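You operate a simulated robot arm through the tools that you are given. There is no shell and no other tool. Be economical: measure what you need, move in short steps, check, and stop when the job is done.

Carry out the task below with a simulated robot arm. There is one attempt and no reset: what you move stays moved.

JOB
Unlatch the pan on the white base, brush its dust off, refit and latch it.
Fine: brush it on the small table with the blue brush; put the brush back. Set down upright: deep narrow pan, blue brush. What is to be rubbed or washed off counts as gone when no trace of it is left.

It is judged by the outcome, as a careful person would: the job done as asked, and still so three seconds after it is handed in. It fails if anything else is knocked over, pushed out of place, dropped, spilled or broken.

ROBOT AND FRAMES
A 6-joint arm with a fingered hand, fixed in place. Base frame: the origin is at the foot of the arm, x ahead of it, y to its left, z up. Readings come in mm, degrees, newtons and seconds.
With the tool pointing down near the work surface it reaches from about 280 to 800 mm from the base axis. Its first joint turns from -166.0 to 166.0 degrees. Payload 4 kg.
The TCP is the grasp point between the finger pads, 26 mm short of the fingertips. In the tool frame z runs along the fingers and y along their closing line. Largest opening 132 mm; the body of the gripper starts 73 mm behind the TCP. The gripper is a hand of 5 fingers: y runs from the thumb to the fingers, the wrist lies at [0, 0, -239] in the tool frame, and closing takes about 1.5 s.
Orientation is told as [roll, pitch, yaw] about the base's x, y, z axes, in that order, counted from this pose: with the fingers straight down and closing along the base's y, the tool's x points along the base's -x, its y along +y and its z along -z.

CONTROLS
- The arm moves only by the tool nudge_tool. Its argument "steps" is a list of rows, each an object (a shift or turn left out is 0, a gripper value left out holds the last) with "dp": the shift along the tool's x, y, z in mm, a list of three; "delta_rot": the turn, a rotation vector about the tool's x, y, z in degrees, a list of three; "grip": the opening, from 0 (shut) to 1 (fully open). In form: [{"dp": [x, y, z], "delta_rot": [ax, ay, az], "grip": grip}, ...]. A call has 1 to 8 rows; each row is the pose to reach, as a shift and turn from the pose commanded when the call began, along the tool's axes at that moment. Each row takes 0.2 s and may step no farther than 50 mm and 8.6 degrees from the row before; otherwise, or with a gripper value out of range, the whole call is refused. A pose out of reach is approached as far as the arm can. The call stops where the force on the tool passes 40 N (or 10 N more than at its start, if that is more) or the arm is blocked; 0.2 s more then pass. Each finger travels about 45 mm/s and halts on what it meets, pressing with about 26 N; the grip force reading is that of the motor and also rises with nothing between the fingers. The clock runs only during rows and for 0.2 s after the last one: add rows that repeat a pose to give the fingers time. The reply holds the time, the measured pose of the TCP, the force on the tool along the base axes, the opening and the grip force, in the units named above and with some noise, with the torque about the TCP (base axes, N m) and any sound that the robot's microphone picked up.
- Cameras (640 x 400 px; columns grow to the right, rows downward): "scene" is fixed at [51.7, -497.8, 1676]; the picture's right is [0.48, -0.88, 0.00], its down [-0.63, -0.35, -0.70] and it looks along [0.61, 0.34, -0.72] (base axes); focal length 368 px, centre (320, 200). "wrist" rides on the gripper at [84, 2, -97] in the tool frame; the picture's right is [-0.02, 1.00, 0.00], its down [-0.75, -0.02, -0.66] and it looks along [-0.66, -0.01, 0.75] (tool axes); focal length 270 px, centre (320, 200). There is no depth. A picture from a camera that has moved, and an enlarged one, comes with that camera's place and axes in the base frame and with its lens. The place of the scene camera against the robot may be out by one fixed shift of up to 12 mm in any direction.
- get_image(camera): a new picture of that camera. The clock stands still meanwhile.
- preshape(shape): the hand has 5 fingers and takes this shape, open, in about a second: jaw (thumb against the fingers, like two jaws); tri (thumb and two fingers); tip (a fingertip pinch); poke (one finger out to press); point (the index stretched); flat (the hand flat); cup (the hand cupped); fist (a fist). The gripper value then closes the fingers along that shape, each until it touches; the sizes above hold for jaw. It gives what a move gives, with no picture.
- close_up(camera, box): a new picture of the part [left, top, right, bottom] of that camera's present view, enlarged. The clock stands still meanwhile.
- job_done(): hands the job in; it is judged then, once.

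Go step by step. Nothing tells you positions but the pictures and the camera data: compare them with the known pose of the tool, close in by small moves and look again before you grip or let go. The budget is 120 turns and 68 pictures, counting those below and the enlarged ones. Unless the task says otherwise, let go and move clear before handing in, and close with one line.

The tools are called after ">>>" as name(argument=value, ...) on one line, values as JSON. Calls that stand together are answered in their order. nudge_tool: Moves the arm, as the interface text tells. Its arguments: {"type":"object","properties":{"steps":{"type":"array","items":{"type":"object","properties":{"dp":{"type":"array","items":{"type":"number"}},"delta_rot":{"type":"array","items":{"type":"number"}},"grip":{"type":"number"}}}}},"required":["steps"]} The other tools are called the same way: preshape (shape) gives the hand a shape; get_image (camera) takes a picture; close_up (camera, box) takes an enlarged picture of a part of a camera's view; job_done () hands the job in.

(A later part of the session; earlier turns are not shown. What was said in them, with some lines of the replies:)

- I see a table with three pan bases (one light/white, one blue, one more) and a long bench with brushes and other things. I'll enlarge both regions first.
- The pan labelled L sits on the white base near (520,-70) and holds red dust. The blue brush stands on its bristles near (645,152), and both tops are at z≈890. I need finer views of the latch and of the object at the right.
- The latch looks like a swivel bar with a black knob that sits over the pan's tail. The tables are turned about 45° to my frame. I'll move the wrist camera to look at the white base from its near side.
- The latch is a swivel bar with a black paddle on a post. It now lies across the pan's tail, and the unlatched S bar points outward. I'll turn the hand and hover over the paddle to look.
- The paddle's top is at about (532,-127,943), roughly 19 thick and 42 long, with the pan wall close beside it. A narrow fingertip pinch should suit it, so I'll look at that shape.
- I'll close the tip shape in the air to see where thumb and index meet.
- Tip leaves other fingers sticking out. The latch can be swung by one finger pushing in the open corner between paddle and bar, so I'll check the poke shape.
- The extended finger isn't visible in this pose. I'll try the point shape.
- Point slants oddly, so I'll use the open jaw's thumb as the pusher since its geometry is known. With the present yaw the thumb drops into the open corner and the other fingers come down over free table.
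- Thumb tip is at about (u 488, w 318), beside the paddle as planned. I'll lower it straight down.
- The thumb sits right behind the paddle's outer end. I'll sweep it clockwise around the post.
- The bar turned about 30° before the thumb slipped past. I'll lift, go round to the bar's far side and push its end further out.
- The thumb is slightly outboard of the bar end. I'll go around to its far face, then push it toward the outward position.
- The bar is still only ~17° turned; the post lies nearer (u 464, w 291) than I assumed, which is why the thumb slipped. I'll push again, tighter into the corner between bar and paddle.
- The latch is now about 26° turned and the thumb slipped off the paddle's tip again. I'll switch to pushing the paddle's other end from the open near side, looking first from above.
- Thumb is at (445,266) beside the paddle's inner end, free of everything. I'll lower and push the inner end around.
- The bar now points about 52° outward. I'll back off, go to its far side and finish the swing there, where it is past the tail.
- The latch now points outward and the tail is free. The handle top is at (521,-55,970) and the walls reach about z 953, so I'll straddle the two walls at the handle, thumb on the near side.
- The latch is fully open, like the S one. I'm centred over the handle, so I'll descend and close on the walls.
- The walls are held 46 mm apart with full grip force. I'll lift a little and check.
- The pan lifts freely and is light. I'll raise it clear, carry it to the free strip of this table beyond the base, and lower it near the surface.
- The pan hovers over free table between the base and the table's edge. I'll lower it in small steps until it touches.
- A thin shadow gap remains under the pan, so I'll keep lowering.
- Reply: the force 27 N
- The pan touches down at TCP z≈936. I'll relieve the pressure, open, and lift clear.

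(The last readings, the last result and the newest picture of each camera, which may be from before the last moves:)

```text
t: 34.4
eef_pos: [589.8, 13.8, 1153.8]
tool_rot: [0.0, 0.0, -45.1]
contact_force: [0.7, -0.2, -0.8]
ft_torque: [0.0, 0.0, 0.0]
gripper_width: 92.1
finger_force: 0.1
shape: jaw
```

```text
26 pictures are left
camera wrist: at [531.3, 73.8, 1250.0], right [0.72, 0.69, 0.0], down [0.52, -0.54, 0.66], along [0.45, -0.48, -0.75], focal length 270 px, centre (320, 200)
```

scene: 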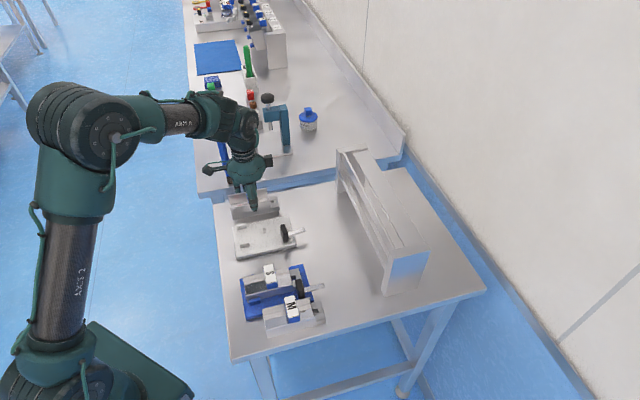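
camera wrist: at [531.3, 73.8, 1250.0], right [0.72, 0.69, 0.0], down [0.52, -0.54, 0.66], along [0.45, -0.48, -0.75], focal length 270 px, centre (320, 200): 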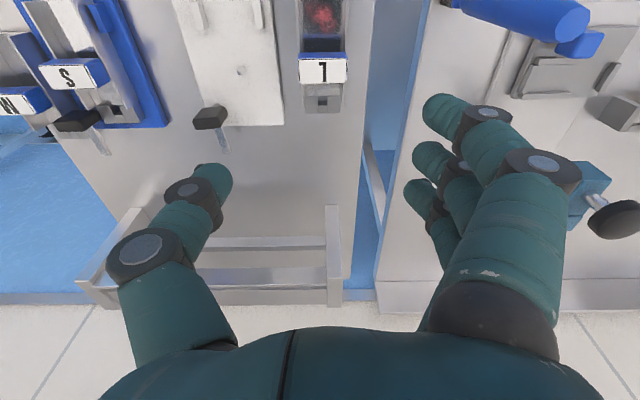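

The pan stands upright on the table. Next I'll go above the blue brush at about (645,152) and look before gripping.

>>> nudge_tool(steps=[{"dp": [20, 45, 0], "grip": 0.7}, {"dp": [40, 90, 0]}, {"dp": [59, 136, 0]}])

>>> close_up(camera="wrist", box=[200, 0, 480, 200])

>>> close_up(camera="scene", box=[190, 120, 270, 200])

```text
t: 35.2
eef_pos: [645.5, 153.5, 1156.6]
tool_rot: [0.0, 0.0, -45.1]
contact_force: [0.9, -0.4, 0.4]
ft_torque: [0.03, 0.01, 0.0]
gripper_width: 92.2
finger_force: 0.0
shape: jaw
```

```text
2.00 times, centred on (340, 100) of wrist
camera zoom: at [587.0, 214.4, 1252.5], right [0.72, 0.69, 0.0], down [0.52, -0.55, 0.66], along [0.45, -0.48, -0.75], focal length 541 px, centre (280, 400)
```

zoom: 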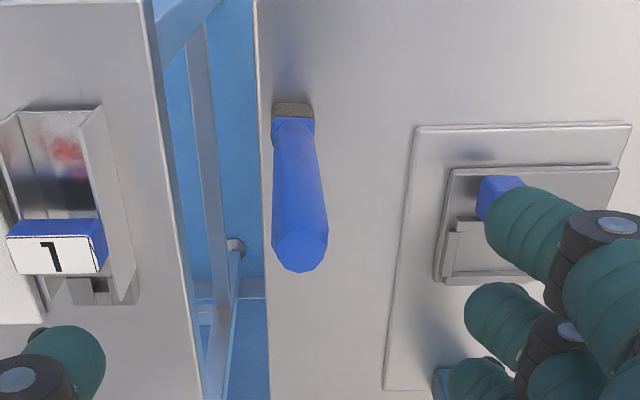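

```text
5.00 times, centred on (230, 160) of scene
camera zoom: at [51.7, -497.8, 1676.0], right [0.48, -0.88, 0.0], down [-0.63, -0.35, -0.7], along [0.61, 0.34, -0.72], focal length 1842 px, centre (770, 400)
```

zoom: 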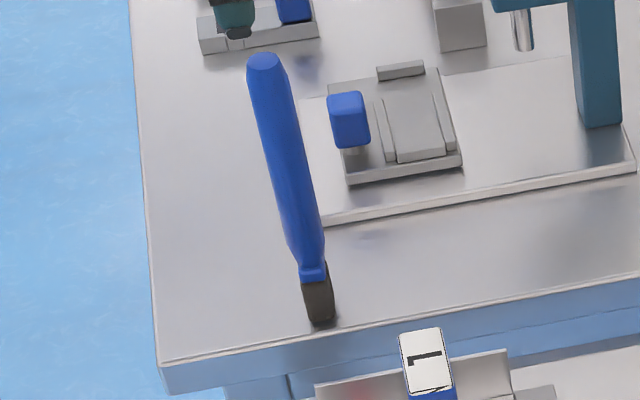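

The brush handle stands at about (647,158), top at z 1081. I'll centre on it and lower so the fingers flank the handle, then check.

>>> nudge_tool(steps=[{"dp": [2, 5, 0]}, {"dp": [2, 5, 42]}, {"dp": [2, 5, 85]}, {"dp": [2, 5, 126]}])

>>> get_image(camera="wrist")

```text
t: 36.2
eef_pos: [647.2, 156.6, 1029.7]
tool_rot: [0.1, 0.1, -45.0]
contact_force: [-0.7, 0.5, 0.2]
ft_torque: [0.0, 0.0, 0.02]
gripper_width: 92.0
finger_force: 0.1
shape: jaw
```

```text
23 pictures are left
camera wrist: at [588.5, 217.6, 1126.6], right [0.72, 0.69, 0.0], down [0.52, -0.54, 0.66], along [0.46, -0.48, -0.75], focal length 270 px, centre (320, 200)
```

wrist: 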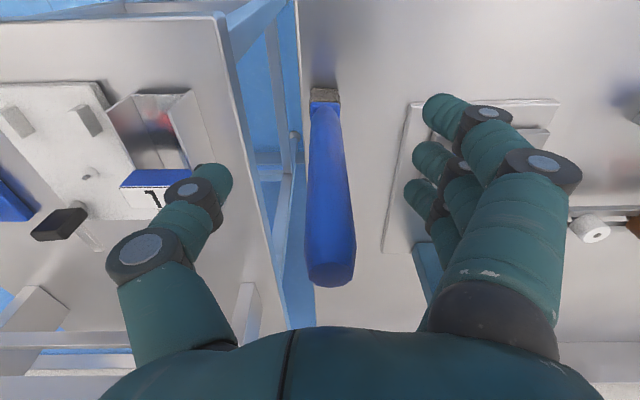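

The handle sits a few mm toward the finger side. I'll shift 4 mm that way and close gently.

>>> nudge_tool(steps=[{"dp": [1, 4.5, 0]}, {"dp": [1, 4.5, 0], "grip": 0.1}, {"dp": [1, 4.5, 0]}, {"dp": [1, 4.5, 0]}, {"dp": [1, 4.5, 0]}, {"dp": [1, 4.5, 0]}, {"dp": [1, 4.5, 0]}, {"dp": [1, 4.5, 0]}])

>>> get_image(camera="wrist")

```text
t: 38.0
eef_pos: [649.7, 160.9, 1028.7]
tool_rot: [0.0, 0.0, -45.1]
contact_force: [-0.1, -1.2, -0.6]
ft_torque: [-0.01, 0.01, 0.0]
gripper_width: 0.2
finger_force: 26.1
shape: jaw
```

```text
22 pictures are left
camera wrist: at [591.0, 221.6, 1125.4], right [0.72, 0.69, 0.0], down [0.52, -0.54, 0.66], along [0.46, -0.48, -0.75], focal length 270 px, centre (320, 200)
```

wrist: 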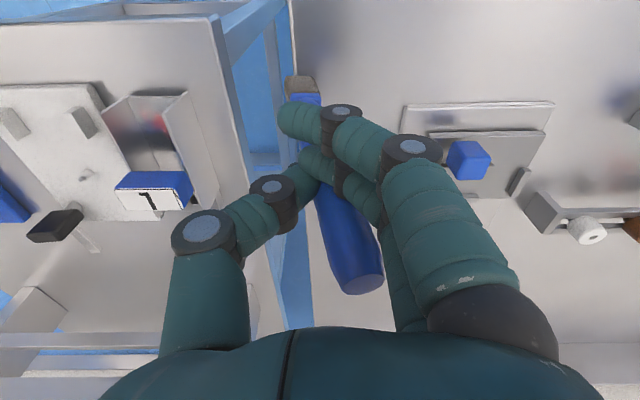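

The fingers wrapped the handle and the brush tilted by about 9° toward the hand's finger side. I'll lift it a bit, counter-tilt the hand so the brush is vertical, and check the hold.

>>> nudge_tool(steps=[{"dp": [0, 0, -10], "grip": 0.0}, {"dp": [0, 0, -30]}, {"dp": [0, 0, -60]}, {"dp": [0, 0, -90], "delta_rot": [-4.5, 0, 0]}, {"dp": [0, 0, -100], "delta_rot": [-9, 0, 0]}])

>>> get_image(camera="wrist")

>>> close_up(camera="scene", box=[180, 70, 300, 210])

```text
t: 39.2
eef_pos: [648.7, 160.2, 1126.1]
tool_rot: [9.1, 0.0, -45.2]
contact_force: [1.6, -0.9, 0.3]
ft_torque: [-0.01, -0.04, -0.02]
gripper_width: 0.4
finger_force: 25.8
shape: jaw
```

```text
21 pictures are left
camera wrist: at [579.6, 210.4, 1222.0], right [0.71, 0.68, 0.16], down [0.45, -0.62, 0.65], along [0.54, -0.39, -0.75], focal length 270 px, centre (320, 200)
```

wrist: 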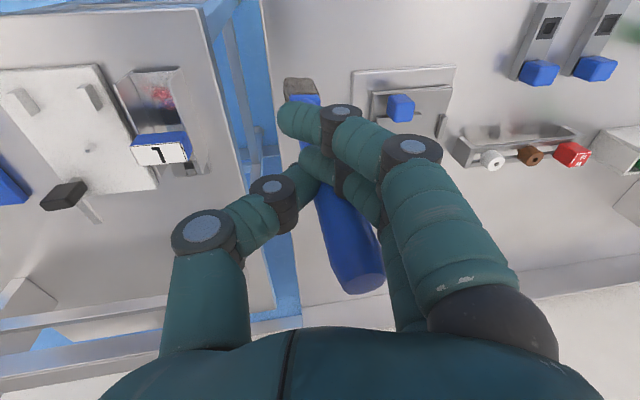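

```text
2.86 times, centred on (240, 140) of scene
camera zoom: at [51.7, -497.8, 1676.0], right [0.48, -0.88, 0.0], down [-0.63, -0.35, -0.7], along [0.61, 0.34, -0.72], focal length 1053 px, centre (549, 371)
```

zoom: 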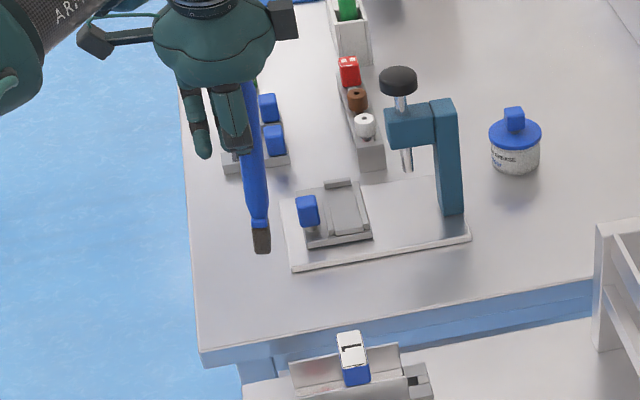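

The brush is held firmly and roughly vertical, with its bristle tip about (u−6, w+6, −139) from the TCP. The dust lies on the pan floor around (u 370, w 424); I'll bring the brush above it and partway in, then check.

>>> nudge_tool(steps=[{"dp": [-8, -37, -6]}, {"dp": [-16, -74, -12]}, {"dp": [-23, -111, -18]}, {"dp": [-31, -147, -23.5]}, {"dp": [-31, -152, 9]}, {"dp": [-31, -157, 42]}])

>>> get_image(camera="wrist")

>>> close_up(camera="scene", box=[210, 150, 290, 240])

```text
t: 40.6
eef_pos: [567.3, 32.5, 1061.6]
tool_rot: [9.0, -0.1, -45.1]
contact_force: [-0.3, -1.4, -0.6]
ft_torque: [0.0, 0.02, -0.02]
gripper_width: 0.2
finger_force: 25.8
shape: jaw
```

```text
19 pictures are left
camera wrist: at [497.9, 83.2, 1156.2], right [0.71, 0.68, 0.16], down [0.45, -0.62, 0.65], along [0.54, -0.39, -0.75], focal length 270 px, centre (320, 200)
```

wrist: 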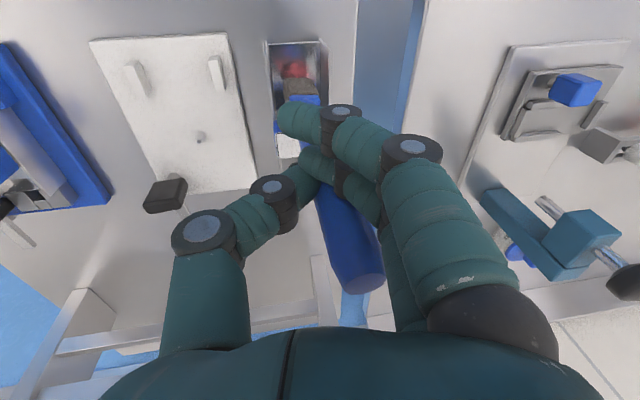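

```text
4.44 times, centred on (250, 195) of scene
camera zoom: at [51.7, -497.8, 1676.0], right [0.48, -0.88, 0.0], down [-0.63, -0.35, -0.7], along [0.61, 0.34, -0.72], focal length 1638 px, centre (631, 222)
```

zoom: 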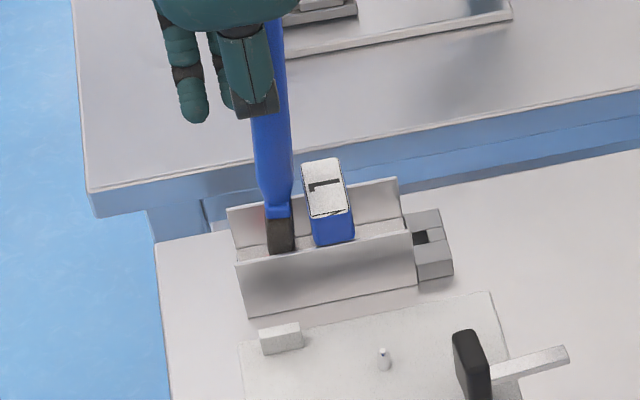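

The bristles are between the walls, just in front of the pan's handle. I'll lower towards the floor until touch.

>>> nudge_tool(steps=[{"dp": [0, -2.5, 15]}, {"dp": [0, -4.7, 30]}, {"dp": [0, -5.3, 33.5]}])

>>> nudge_tool(steps=[{"dp": [0, -0.3, 2]}, {"dp": [0, -0.6, 4]}])

```text
t: 41.3
eef_pos: [570.2, 33.1, 1037.5]
tool_rot: [9.6, -0.6, -45.1]
contact_force: [-2.7, -1.9, 16.3]
ft_torque: [-0.19, 0.21, -0.02]
gripper_width: 2.6
finger_force: 26.0
shape: jaw
stopped in row 3: the force on the tool passed its limit at 46 N (the readings are from after the stop); the commanded pose is now the measured one
```

```text
t: 41.8
eef_pos: [569.3, 31.8, 1036.0]
tool_rot: [9.9, -0.9, -45.1]
contact_force: [-2.7, -2.0, 15.8]
ft_torque: [-0.17, 0.22, 0.01]
gripper_width: 2.8
finger_force: 26.0
shape: jaw
stopped in row 2: the force on the tool passed its limit at 43 N (the readings are from after the stop); the commanded pose is now the measured one
```

Contact came about 18 mm higher than expected. I'll ease off 2 mm and look at what the bristles are touching.

>>> nudge_tool(steps=[{"dp": [0, 0.4, -2.5]}])

>>> close_up(camera="scene", box=[225, 170, 275, 225])

>>> close_up(camera="wrist", box=[200, 0, 400, 150])

```text
t: 42.2
eef_pos: [570.5, 33.4, 1037.8]
tool_rot: [9.7, -0.7, -45.1]
contact_force: [-1.8, -1.5, 8.0]
ft_torque: [-0.16, 0.16, -0.02]
gripper_width: 2.7
finger_force: 26.3
shape: jaw
```

```text
7.27 times, centred on (250, 198) of scene
camera zoom: at [51.7, -497.8, 1676.0], right [0.48, -0.88, 0.0], down [-0.63, -0.35, -0.7], along [0.61, 0.34, -0.72], focal length 2680 px, centre (829, 218)
```

zoom: 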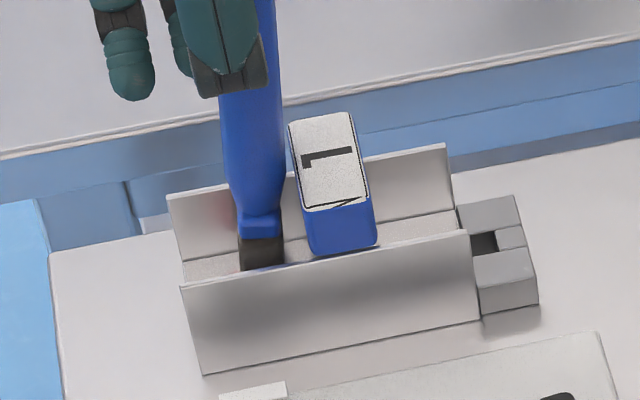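

```text
2.67 times, centred on (300, 75) of wrist
camera zoom: at [499.0, 83.7, 1131.6], right [0.71, 0.68, 0.17], down [0.44, -0.62, 0.66], along [0.55, -0.39, -0.74], focal length 721 px, centre (373, 533)
```

zoom: 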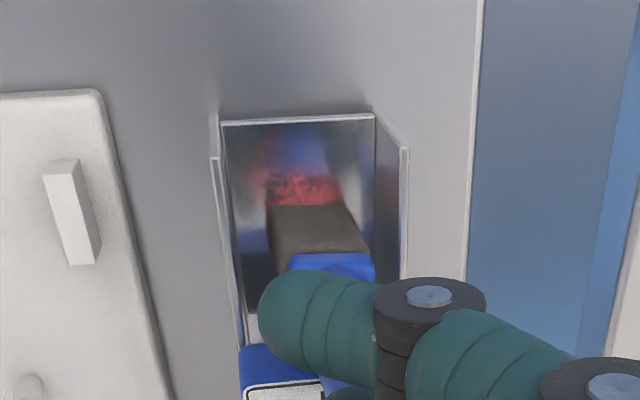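

The bristles rest on the pan floor with dust just in front of them, covering w 418–451 of the 409–452 floor. I'll stroke back and forth toward the open end.

>>> nudge_tool(steps=[{"dp": [11, 0, 0]}, {"dp": [22, 0, 0]}, {"dp": [11, 0, 0]}, {"dp": [0, 0, 0]}, {"dp": [11, 0, 0]}, {"dp": [22, 0, 0]}, {"dp": [11, 0, 0]}, {"dp": [0, 0, 0]}])

>>> nudge_tool(steps=[{"dp": [0, -4, -0.6]}, {"dp": [0, -8, -1.2]}, {"dp": [11, -8, -1.2]}, {"dp": [22, -8, -1.2]}, {"dp": [11, -8, -1.2]}, {"dp": [0, -8, -1.2]}, {"dp": [11, -8, -1.2]}, {"dp": [22, -8, -1.2]}])

>>> close_up(camera="wrist", box=[200, 0, 400, 150])

```text
t: 44.0
eef_pos: [569.3, 32.3, 1037.9]
tool_rot: [9.9, -0.7, -45.1]
contact_force: [-0.3, -0.3, 1.1]
ft_torque: [0.06, 0.01, 0.02]
gripper_width: 1.0
finger_force: 26.0
shape: jaw
```

```text
t: 45.8
eef_pos: [549.8, 43.6, 1038.4]
tool_rot: [9.8, -0.8, -45.1]
contact_force: [0.6, -1.1, 5.6]
ft_torque: [-0.07, -0.19, -0.03]
gripper_width: 1.0
finger_force: 25.6
shape: jaw
```

```text
2.67 times, centred on (300, 75) of wrist
camera zoom: at [478.0, 93.2, 1131.1], right [0.71, 0.68, 0.17], down [0.43, -0.62, 0.66], along [0.55, -0.39, -0.74], focal length 721 px, centre (373, 533)
```

zoom: 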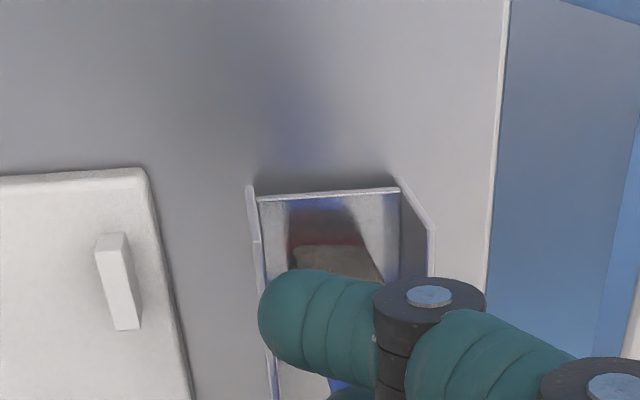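

The pan hasn't moved and most dust is gone; the brush tip lags a little behind the hand. I'll make longer strokes over both lanes.

>>> nudge_tool(steps=[{"dp": [8, 0, 0]}, {"dp": [16, 0, 0]}, {"dp": [16, 8, 1.2]}, {"dp": [0, 8, 1.2]}, {"dp": [-22, 8, 1.2]}, {"dp": [-22, 0, 0]}, {"dp": [0, 0, 0]}, {"dp": [16, 0, 0]}])

>>> nudge_tool(steps=[{"dp": [-16, 0, 0]}, {"dp": [-38, 0, 0]}, {"dp": [-38, -3, -0.5]}, {"dp": [-16, -3, -0.5]}, {"dp": [0, -3, -0.5]}, {"dp": [0, 6, 1]}, {"dp": [0, 0, -25]}, {"dp": [0, 0, -70]}])

>>> get_image(camera="wrist")

```text
t: 47.6
eef_pos: [538.4, 52.7, 1036.8]
tool_rot: [9.8, -0.8, -45.1]
contact_force: [0.3, -1.6, 5.9]
ft_torque: [-0.1, -0.21, -0.04]
gripper_width: 0.7
finger_force: 26.3
shape: jaw
```

```text
t: 49.4
eef_pos: [528.8, 44.7, 1104.9]
tool_rot: [9.6, -0.8, -45.2]
contact_force: [0.1, 0.1, -0.7]
ft_torque: [0.01, 0.0, -0.01]
gripper_width: 1.2
finger_force: 26.2
shape: jaw
```

```text
14 pictures are left
camera wrist: at [457.3, 95.4, 1199.5], right [0.71, 0.68, 0.17], down [0.44, -0.62, 0.66], along [0.55, -0.39, -0.74], focal length 270 px, centre (320, 200)
```

wrist: 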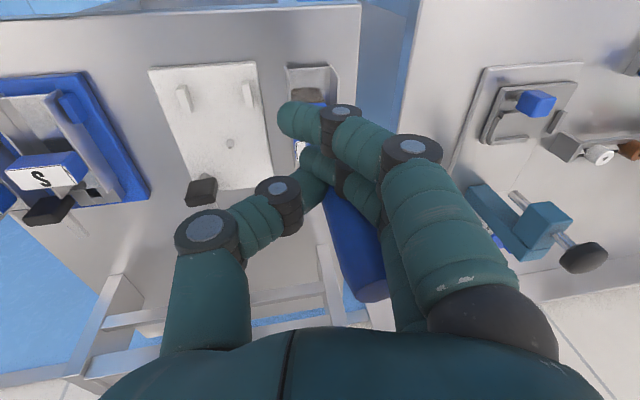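

Lifted clear. I'll carry the brush back above its spot and from there check the pan floor for remaining dust.

>>> nudge_tool(steps=[{"dp": [0, 40, 0]}, {"dp": [-1, 83, 2]}, {"dp": [-2, 125, 5]}, {"dp": [-3, 167, 8]}])

>>> close_up(camera="wrist", box=[90, 40, 350, 200])

>>> close_up(camera="scene", box=[195, 70, 285, 235])

```text
t: 50.4
eef_pos: [648.0, 162.8, 1126.2]
tool_rot: [9.8, -0.9, -45.0]
contact_force: [-0.3, 0.3, -0.5]
ft_torque: [0.0, -0.05, -0.02]
gripper_width: 0.9
finger_force: 26.3
shape: jaw
```

```text
2.46 times, centred on (220, 120) of wrist
camera zoom: at [576.5, 212.4, 1220.7], right [0.71, 0.68, 0.17], down [0.44, -0.62, 0.66], along [0.55, -0.39, -0.74], focal length 665 px, centre (566, 397)
```

zoom: 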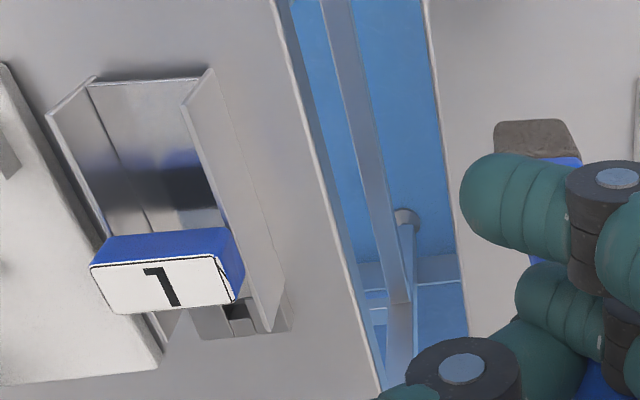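

```text
2.42 times, centred on (240, 152) of scene
camera zoom: at [51.7, -497.8, 1676.0], right [0.48, -0.88, 0.0], down [-0.63, -0.35, -0.7], along [0.61, 0.34, -0.72], focal length 893 px, centre (514, 315)
```

zoom: 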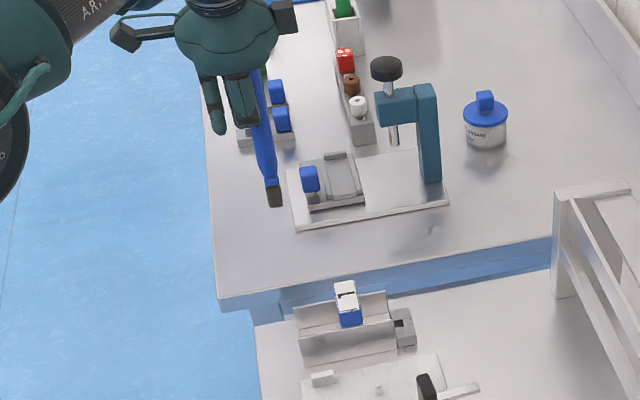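

The pan floor is clean. Before standing the brush down I need its lean precisely, so I'll take an enlarged scene view of it.

>>> close_up(camera="scene", box=[195, 90, 250, 160])

```text
5.71 times, centred on (222, 125) of scene
camera zoom: at [51.7, -497.8, 1676.0], right [0.48, -0.88, 0.0], down [-0.63, -0.35, -0.7], along [0.61, 0.34, -0.72], focal length 2105 px, centre (877, 629)
```

zoom: 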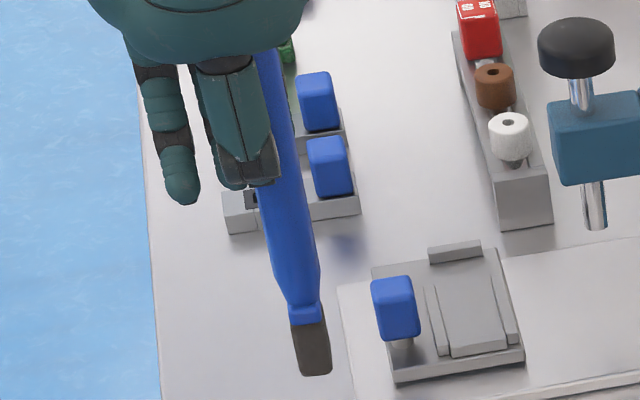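

The brush leans only about 1–2°, mostly along its wide side. I'll untilt 2°, shift back onto its original spot and lower near the bench.

>>> nudge_tool(steps=[{"dp": [-5.4, -10, 0], "delta_rot": [2, 0, 0]}, {"dp": [-5.4, -17, 40], "delta_rot": [2, 0, 0]}, {"dp": [-5.4, -24, 80], "delta_rot": [2, 0, 0]}])

>>> close_up(camera="scene", box=[190, 120, 270, 200])

```text
t: 51.2
eef_pos: [645.2, 151.8, 1045.7]
tool_rot: [7.8, -1.0, -45.1]
contact_force: [-0.2, -0.4, -1.3]
ft_torque: [0.03, -0.01, 0.01]
gripper_width: 1.1
finger_force: 25.6
shape: jaw
```

```text
5.00 times, centred on (230, 160) of scene
camera zoom: at [51.7, -497.8, 1676.0], right [0.48, -0.88, 0.0], down [-0.63, -0.35, -0.7], along [0.61, 0.34, -0.72], focal length 1842 px, centre (770, 400)
```

zoom: 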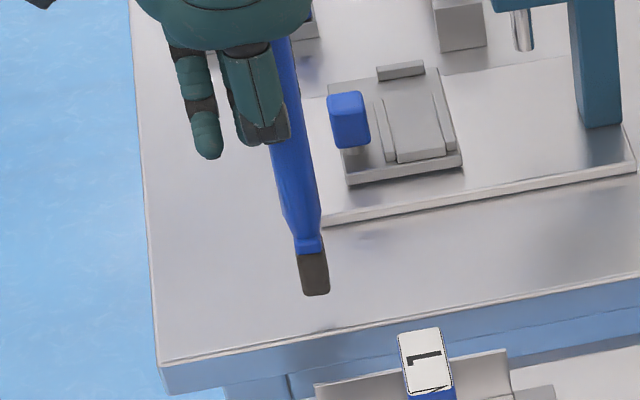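

In the same frame as the first view, the bristle tip will land on its original pixel spot and the brush looks vertical. I'll lower until touch.

>>> nudge_tool(steps=[{"dp": [0, -1.4, 10]}, {"dp": [0, -1.9, 14]}, {"dp": [0, -2.2, 16]}])

>>> nudge_tool(steps=[{"dp": [0, -0.2, 1.5]}, {"dp": [0, -0.4, 3]}])

```text
t: 52.0
eef_pos: [645.6, 150.2, 1028.8]
tool_rot: [7.8, -0.7, -45.1]
contact_force: [-0.1, -0.1, -0.3]
ft_torque: [0.02, 0.02, -0.02]
gripper_width: 1.2
finger_force: 26.1
shape: jaw
```

```text
t: 52.6
eef_pos: [644.8, 150.2, 1024.7]
tool_rot: [7.7, -0.8, -45.1]
contact_force: [-0.1, -1.0, -1.1]
ft_torque: [-0.01, 0.02, 0.0]
gripper_width: 1.1
finger_force: 26.0
shape: jaw
```

>>> nudge_tool(steps=[{"dp": [0, -0.1, 1.5]}, {"dp": [0, -0.3, 3]}])

>>> nudge_tool(steps=[{"dp": [0, -0.1, 1]}, {"dp": [0, -0.2, 2]}])

```text
t: 53.2
eef_pos: [645.6, 150.0, 1022.0]
tool_rot: [8.0, -0.8, -45.1]
contact_force: [0.4, -0.4, 7.7]
ft_torque: [0.01, -0.06, 0.02]
gripper_width: 0.8
finger_force: 26.3
shape: jaw
```

```text
t: 53.8
eef_pos: [646.0, 151.0, 1022.0]
tool_rot: [8.0, -0.8, -45.1]
contact_force: [-1.5, -0.4, 19.5]
ft_torque: [0.02, -0.19, 0.05]
gripper_width: 1.3
finger_force: 26.0
shape: jaw
```

The brush stands on the bench with light pressure. I'll relieve it and open the fingers gradually.

>>> nudge_tool(steps=[{"dp": [0, 0.2, -1.5]}, {"dp": [0, 0.2, -1.5], "grip": 0.08}, {"dp": [0, 0.2, -1.5], "grip": 0.16}, {"dp": [0, 0.2, -1.5], "grip": 0.24}, {"dp": [0, 0.2, -1.5], "grip": 0.34}, {"dp": [0, 0.2, -1.5], "grip": 0.46}, {"dp": [0, 0.2, -1.5], "grip": 0.6}, {"dp": [0, 0.2, -1.5], "grip": 0.7}])

>>> get_image(camera="wrist")

```text
t: 55.6
eef_pos: [646.3, 149.8, 1022.0]
tool_rot: [7.7, -0.7, -45.0]
contact_force: [-1.0, -0.1, 0.0]
ft_torque: [0.01, 0.01, 0.02]
gripper_width: 92.1
finger_force: 0.0
shape: jaw
```

```text
9 pictures are left
camera wrist: at [577.8, 202.8, 1116.0], right [0.71, 0.69, 0.14], down [0.45, -0.6, 0.66], along [0.53, -0.41, -0.74], focal length 270 px, centre (320, 200)
```

wrist: 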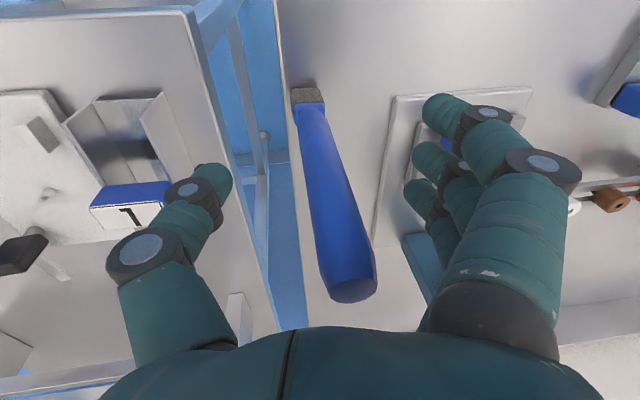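

The brush stands upright by itself. I'll raise straight up off it, then level the hand and move back over the pan.

>>> nudge_tool(steps=[{"dp": [0, 6.1, -44.6]}, {"dp": [0, 12.2, -89]}, {"dp": [0, 16, -117]}])

>>> nudge_tool(steps=[{"dp": [-14, -33, -4.5], "delta_rot": [2, 0.2, 0]}, {"dp": [-28, -66, -9], "delta_rot": [4, 0.4, 0]}, {"dp": [-42, -100, -13.5], "delta_rot": [6, 0.6, 0]}, {"dp": [-56.6, -132.8, -18.2], "delta_rot": [7.75, 0.75, 0]}, {"dp": [-56.6, -132.8, -18.2], "delta_rot": [7.75, 0.75, 0]}])

>>> get_image(camera="wrist")

```text
t: 56.4
eef_pos: [644.2, 150.6, 1141.0]
tool_rot: [7.8, -0.6, -45.1]
contact_force: [0.1, -0.2, -0.1]
ft_torque: [0.01, 0.0, 0.01]
gripper_width: 91.9
finger_force: 0.2
shape: jaw
```

```text
t: 57.6
eef_pos: [591.1, 16.3, 1140.0]
tool_rot: [0.0, 0.0, -45.0]
contact_force: [0.8, 0.6, 0.2]
ft_torque: [0.03, 0.01, -0.02]
gripper_width: 92.0
finger_force: 0.1
shape: jaw
```

```text
8 pictures are left
camera wrist: at [532.5, 77.8, 1236.4], right [0.72, 0.69, 0.0], down [0.52, -0.54, 0.66], along [0.46, -0.47, -0.75], focal length 270 px, centre (320, 200)
```

wrist: 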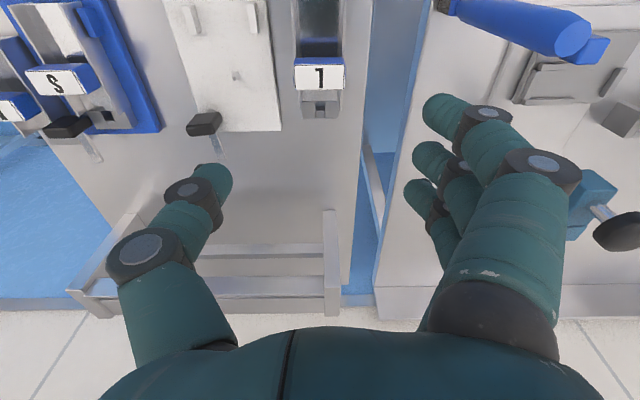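

The pan sits essentially where I left it. I'll descend to the same grip pose and close on its walls.

>>> nudge_tool(steps=[{"dp": [-1.5, -0.5, 45]}, {"dp": [-1.5, -0.5, 90]}, {"dp": [-1.5, -0.5, 135]}, {"dp": [-1.5, -0.5, 175]}, {"dp": [-1.5, -0.5, 203]}])

>>> nudge_tool(steps=[{"grip": 0.2}, {"grip": 0.2}, {"grip": 0.2}, {"grip": 0.2}, {"grip": 0.2}, {"grip": 0.2}])

```text
t: 58.8
eef_pos: [588.1, 12.0, 938.3]
tool_rot: [0.0, 0.0, -45.0]
contact_force: [0.7, 0.5, -0.1]
ft_torque: [0.01, 0.03, 0.01]
gripper_width: 92.0
finger_force: 0.1
shape: jaw
```

```text
t: 60.2
eef_pos: [588.4, 13.1, 939.4]
tool_rot: [0.0, 0.0, -45.1]
contact_force: [0.2, 0.1, -0.2]
ft_torque: [-0.01, 0.03, -0.01]
gripper_width: 46.3
finger_force: 25.9
shape: jaw
```

Gripped again. I'll lift, carry the pan back over the base and hover above the lugs to check alignment.

>>> nudge_tool(steps=[{"dp": [0, 0, -30]}, {"dp": [0, 0, -60]}, {"dp": [-1, -47, -60]}, {"dp": [-2.2, -93.7, -60]}, {"dp": [-2.2, -93.7, -38]}, {"dp": [-2.2, -93.7, -38]}])

>>> close_up(camera="scene", box=[225, 180, 305, 255])

```text
t: 61.6
eef_pos: [522.0, -51.1, 977.3]
tool_rot: [0.0, 0.0, -45.0]
contact_force: [-0.3, 0.1, -1.9]
ft_torque: [0.03, 0.02, -0.04]
gripper_width: 46.2
finger_force: 26.0
shape: jaw
```

```text
5.33 times, centred on (265, 218) of scene
camera zoom: at [51.7, -497.8, 1676.0], right [0.48, -0.88, 0.0], down [-0.63, -0.35, -0.7], along [0.61, 0.34, -0.72], focal length 1965 px, centre (613, 107)
```

zoom: 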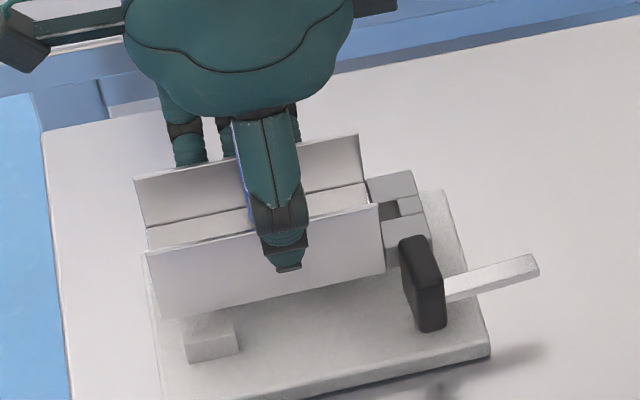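

The pan hovers almost exactly over its seat, about 1.3 mm short in u and turned under 1°. I'll correct and lower gently.

>>> nudge_tool(steps=[{"dp": [-1.5, -0.4, 0], "delta_rot": [0, 0, 0.7]}, {"dp": [-1.5, -0.4, 8], "delta_rot": [0, 0, 0.7]}, {"dp": [-1.5, -0.4, 14], "delta_rot": [0, 0, 0.7]}, {"dp": [-1.5, -0.4, 18], "delta_rot": [0, 0, 0.7]}])

>>> nudge_tool(steps=[{"dp": [0, 0, 2]}, {"dp": [0, 0, 4]}])

```text
t: 62.6
eef_pos: [527.0, -53.1, 957.3]
tool_rot: [0.0, 0.0, -45.7]
contact_force: [0.2, -0.5, -2.5]
ft_torque: [0.01, 0.0, -0.01]
gripper_width: 46.0
finger_force: 25.8
shape: jaw
```

```text
t: 63.2
eef_pos: [526.9, -53.7, 952.8]
tool_rot: [0.0, 0.1, -45.7]
contact_force: [0.1, 0.2, -2.7]
ft_torque: [0.04, 0.0, -0.02]
gripper_width: 45.9
finger_force: 26.0
shape: jaw
```

>>> nudge_tool(steps=[{"dp": [0, 0, 1]}, {"dp": [0, 0, 2]}])

>>> close_up(camera="scene", box=[225, 180, 305, 255])

```text
t: 63.8
eef_pos: [527.5, -52.8, 951.4]
tool_rot: [0.0, -0.1, -45.8]
contact_force: [-3.5, 0.1, 10.8]
ft_torque: [-0.07, 0.15, -0.01]
gripper_width: 46.3
finger_force: 26.0
shape: jaw
```

```text
5.33 times, centred on (265, 218) of scene
camera zoom: at [51.7, -497.8, 1676.0], right [0.48, -0.88, 0.0], down [-0.63, -0.35, -0.7], along [0.61, 0.34, -0.72], focal length 1965 px, centre (613, 107)
```

zoom: 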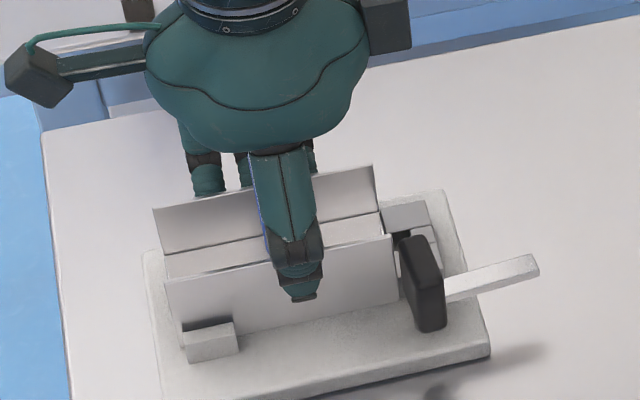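

It's down at about seat height but ~2.5 mm too far toward the latch compared with the original view. I'll ease up slightly, shift back and lower again.

>>> nudge_tool(steps=[{"dp": [0, 0, -3]}, {"dp": [2.5, 0, -3]}, {"dp": [2.5, 0, -1]}, {"dp": [2.5, 0, 0]}, {"dp": [2.5, 0, 1]}])

>>> close_up(camera="scene", box=[225, 195, 305, 265])

```text
t: 65.0
eef_pos: [526.3, -51.5, 952.0]
tool_rot: [0.0, -0.1, -45.7]
contact_force: [-4.9, 2.5, 23.3]
ft_torque: [-0.02, 0.15, 0.0]
gripper_width: 46.6
finger_force: 26.2
shape: jaw
```

```text
5.71 times, centred on (265, 230) of scene
camera zoom: at [51.7, -497.8, 1676.0], right [0.48, -0.88, 0.0], down [-0.63, -0.35, -0.7], along [0.61, 0.34, -0.72], focal length 2105 px, centre (634, 29)
```

zoom: 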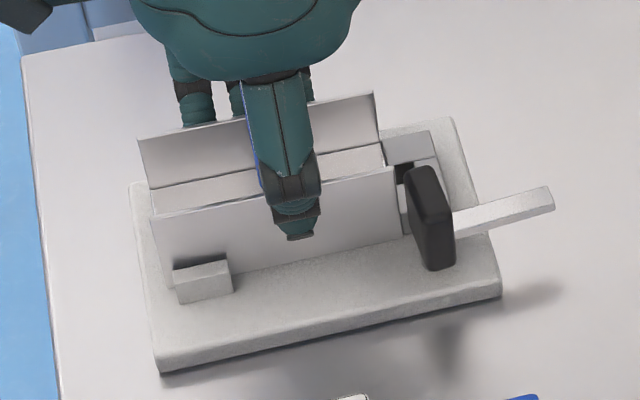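

Now it's within about 1.5 mm of its original place. I'll make one last small shift the same way, press it down, then release.

>>> nudge_tool(steps=[{"dp": [0, 0, -3]}, {"dp": [1.5, 0, -3]}, {"dp": [1.5, 0, -1]}, {"dp": [1.5, 0, 0]}])

>>> nudge_tool(steps=[{"dp": [0, 0, -1]}, {"dp": [0, 0, -1], "grip": 0.4}, {"dp": [0, 0, -1], "grip": 0.5}, {"dp": [0, 0, -1], "grip": 0.7}, {"dp": [0, 0, -1], "grip": 1.0}, {"dp": [0, 0, -1]}, {"dp": [0, 0, -45]}, {"dp": [0, 0, -65]}])

>>> close_up(camera="scene", box=[225, 195, 305, 265])

```text
t: 66.0
eef_pos: [524.3, -51.6, 951.1]
tool_rot: [0.1, -0.1, -45.9]
contact_force: [-0.7, -2.7, 19.5]
ft_torque: [-0.19, 0.16, -0.05]
gripper_width: 46.7
finger_force: 26.5
shape: jaw
```

```text
t: 67.8
eef_pos: [524.9, -50.0, 1016.2]
tool_rot: [0.0, 0.0, -45.7]
contact_force: [-0.3, 0.4, 0.2]
ft_torque: [-0.01, 0.01, -0.02]
gripper_width: 131.8
finger_force: 0.0
shape: jaw
```

```text
5.71 times, centred on (265, 230) of scene
camera zoom: at [51.7, -497.8, 1676.0], right [0.48, -0.88, 0.0], down [-0.63, -0.35, -0.7], along [0.61, 0.34, -0.72], focal length 2105 px, centre (634, 29)
```

zoom: 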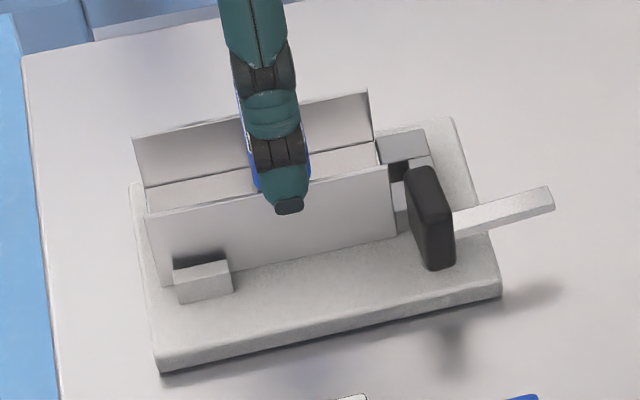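

The pan is seated on its base within about 2 mm of the original, tail clear of the paddle. Now I'll place the thumb on the near side of the latch bar to swing it back.

>>> nudge_tool(steps=[{"dp": [-35, -1, 0], "delta_rot": [0, 0, -0.6]}, {"dp": [-70, -2, 0], "delta_rot": [0, 0, -0.6]}, {"dp": [-102.5, -3, 0], "delta_rot": [0, 0, -0.6]}, {"dp": [-102.5, -3, 40], "delta_rot": [0, 0, -0.6]}, {"dp": [-102.5, -3, 70], "delta_rot": [0, 0, -0.6]}, {"dp": [-102.5, -3, 70], "delta_rot": [0, 0, -0.6]}])

>>> get_image(camera="wrist")

```text
t: 69.2
eef_pos: [591.9, -125.1, 949.1]
tool_rot: [0.0, 0.0, -45.1]
contact_force: [-0.5, -0.7, 0.9]
ft_torque: [0.02, -0.01, -0.02]
gripper_width: 132.0
finger_force: 0.1
shape: jaw
```

```text
3 pictures are left
camera wrist: at [533.0, -64.5, 1045.1], right [0.72, 0.69, 0.0], down [0.52, -0.54, 0.66], along [0.46, -0.48, -0.75], focal length 270 px, centre (320, 200)
```

wrist: 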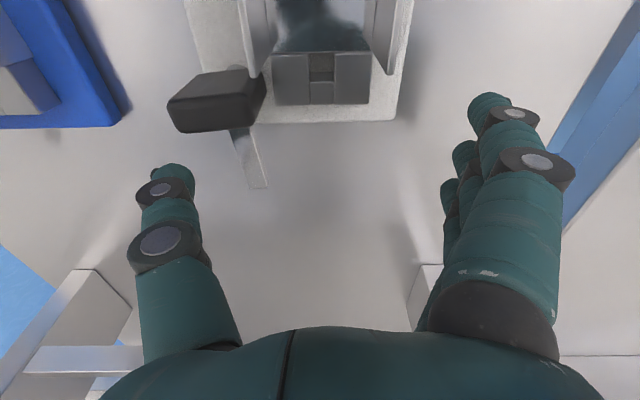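

The bar points outward with the thumb beside it on the near side, and the pan looks straight. I'll sweep the bar counter-clockwise back over the tail.

>>> nudge_tool(steps=[{"dp": [-6, 21.5, 0]}, {"dp": [-8, 34, 0]}, {"dp": [-5.7, 50.5, 0]}, {"dp": [2.3, 65, 0]}, {"dp": [11.5, 74, 0]}, {"dp": [18, 78, 0]}, {"dp": [22.5, 80, 0]}, {"dp": [25, 81, 0]}])

>>> get_image(camera="wrist")

```text
t: 71.0
eef_pos: [635.1, -52.0, 945.3]
tool_rot: [0.0, 0.0, -45.2]
contact_force: [0.1, -0.6, -0.4]
ft_torque: [0.01, 0.0, -0.01]
gripper_width: 131.9
finger_force: 0.0
shape: jaw
```

```text
2 pictures are left
camera wrist: at [575.7, 10.0, 1041.3], right [0.72, 0.69, 0.0], down [0.52, -0.54, 0.66], along [0.45, -0.48, -0.75], focal length 270 px, centre (320, 200)
```

wrist: 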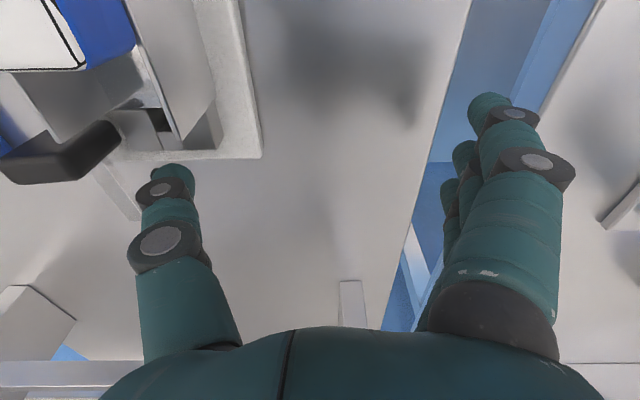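

The thumb rode just above the bar, which didn't move. I'll go back to the start and lower 10 mm further before sweeping again.

>>> nudge_tool(steps=[{"dp": [0, 0, -42]}, {"dp": [-12, -40, -42]}, {"dp": [-25, -81, -42]}, {"dp": [-25, -81, -5]}, {"dp": [-25, -81, 10]}, {"dp": [-25, -81, 10]}])

>>> nudge_tool(steps=[{"dp": [-6, 21.5, 0]}, {"dp": [-8, 34, 0]}, {"dp": [-5.7, 50.5, 0]}, {"dp": [2.3, 65, 0]}])

```text
t: 72.4
eef_pos: [592.7, -125.9, 937.0]
tool_rot: [0.0, 0.0, -45.1]
contact_force: [-0.9, -0.1, -0.1]
ft_torque: [0.01, -0.02, -0.02]
gripper_width: 131.6
finger_force: 0.1
shape: jaw
```

```text
t: 73.4
eef_pos: [639.2, -79.4, 935.4]
tool_rot: [0.0, 0.0, -45.3]
contact_force: [-0.2, -1.0, 0.6]
ft_torque: [-0.05, 0.01, 0.04]
gripper_width: 132.1
finger_force: 0.0
shape: jaw
```

A slight reaction suggests the bar is moving with the thumb. I'll finish the arc, rising a few mm near the tail, then check.

>>> nudge_tool(steps=[{"dp": [9.2, 8.8, -1]}, {"dp": [16.4, 13.1, -3]}, {"dp": [20.2, 14.8, -4]}])

>>> get_image(camera="wrist")

```text
t: 74.2
eef_pos: [634.5, -56.1, 937.5]
tool_rot: [-0.1, 0.0, -45.1]
contact_force: [0.1, -1.0, 0.2]
ft_torque: [-0.02, 0.03, 0.01]
gripper_width: 132.0
finger_force: 0.1
shape: jaw
```

```text
1 pictures are left
camera wrist: at [575.9, 5.8, 1034.9], right [0.72, 0.69, 0.0], down [0.52, -0.54, 0.66], along [0.46, -0.48, -0.75], focal length 270 px, centre (320, 200)
```

wrist: 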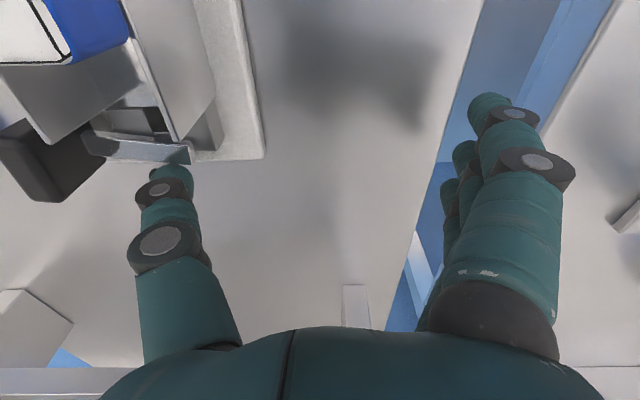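

The bar is back over the tail, about 10° short of its original angle. I'll push its end the last few millimetres, slightly higher to stay off the tail.

>>> nudge_tool(steps=[{"dp": [0, 0, -3]}, {"dp": [3, 0.7, -3]}, {"dp": [6, 1.2, -3]}, {"dp": [8, 1.5, -3]}])

>>> nudge_tool(steps=[{"dp": [1, 0, 0]}, {"dp": [2, 0, 0]}])

```text
t: 75.2
eef_pos: [629.8, -48.0, 941.9]
tool_rot: [0.0, 0.1, -45.1]
contact_force: [0.4, 0.1, -0.6]
ft_torque: [-0.03, 0.05, 0.02]
gripper_width: 131.9
finger_force: 0.1
shape: jaw
```

```text
t: 75.8
eef_pos: [628.9, -46.6, 943.3]
tool_rot: [-0.2, 0.0, -45.2]
contact_force: [-0.2, 0.6, 0.2]
ft_torque: [-0.08, 0.04, 0.02]
gripper_width: 131.8
finger_force: 0.0
shape: jaw
```

I'll back the thumb away, rise, and use the last picture to verify the latch.

>>> nudge_tool(steps=[{"dp": [-12, 0, 0]}, {"dp": [-25, 0, 0]}, {"dp": [-25, 0, -40]}, {"dp": [-25, 0, -80]}])

>>> close_up(camera="wrist", box=[80, 0, 280, 140])

```text
t: 76.8
eef_pos: [645.7, -67.5, 1022.2]
tool_rot: [0.0, 0.0, -45.0]
contact_force: [0.4, 0.4, 0.9]
ft_torque: [0.0, -0.01, -0.02]
gripper_width: 131.7
finger_force: 0.0
shape: jaw
```

```text
2.86 times, centred on (180, 70) of wrist
camera zoom: at [585.5, -6.9, 1118.1], right [0.72, 0.69, 0.0], down [0.52, -0.54, 0.66], along [0.45, -0.48, -0.75], focal length 772 px, centre (720, 571)
```

zoom: 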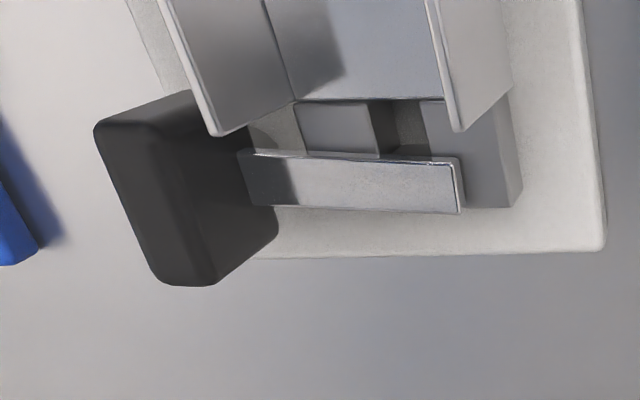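

The bar lies squarely across the tail, within a couple of degrees of its original angle, so the pan is latched. I'll rise well clear and hand in.

>>> nudge_tool(steps=[{"dp": [0, 0, -45]}, {"dp": [0, 0, -90]}, {"dp": [0, 0, -130]}])

>>> job_done()

```text
t: 77.6
eef_pos: [645.4, -65.2, 1151.9]
tool_rot: [0.0, 0.0, -45.0]
contact_force: [0.4, -0.1, 0.2]
ft_torque: [0.0, 0.03, 0.03]
gripper_width: 131.9
finger_force: 0.0
shape: jaw
```

```text
The job is handed in.
```

The L pan was unlatched, brushed on the small table until no dust showed, then refitted to within about 2 mm of its original place and latched; the blue brush is back upright on its spot.
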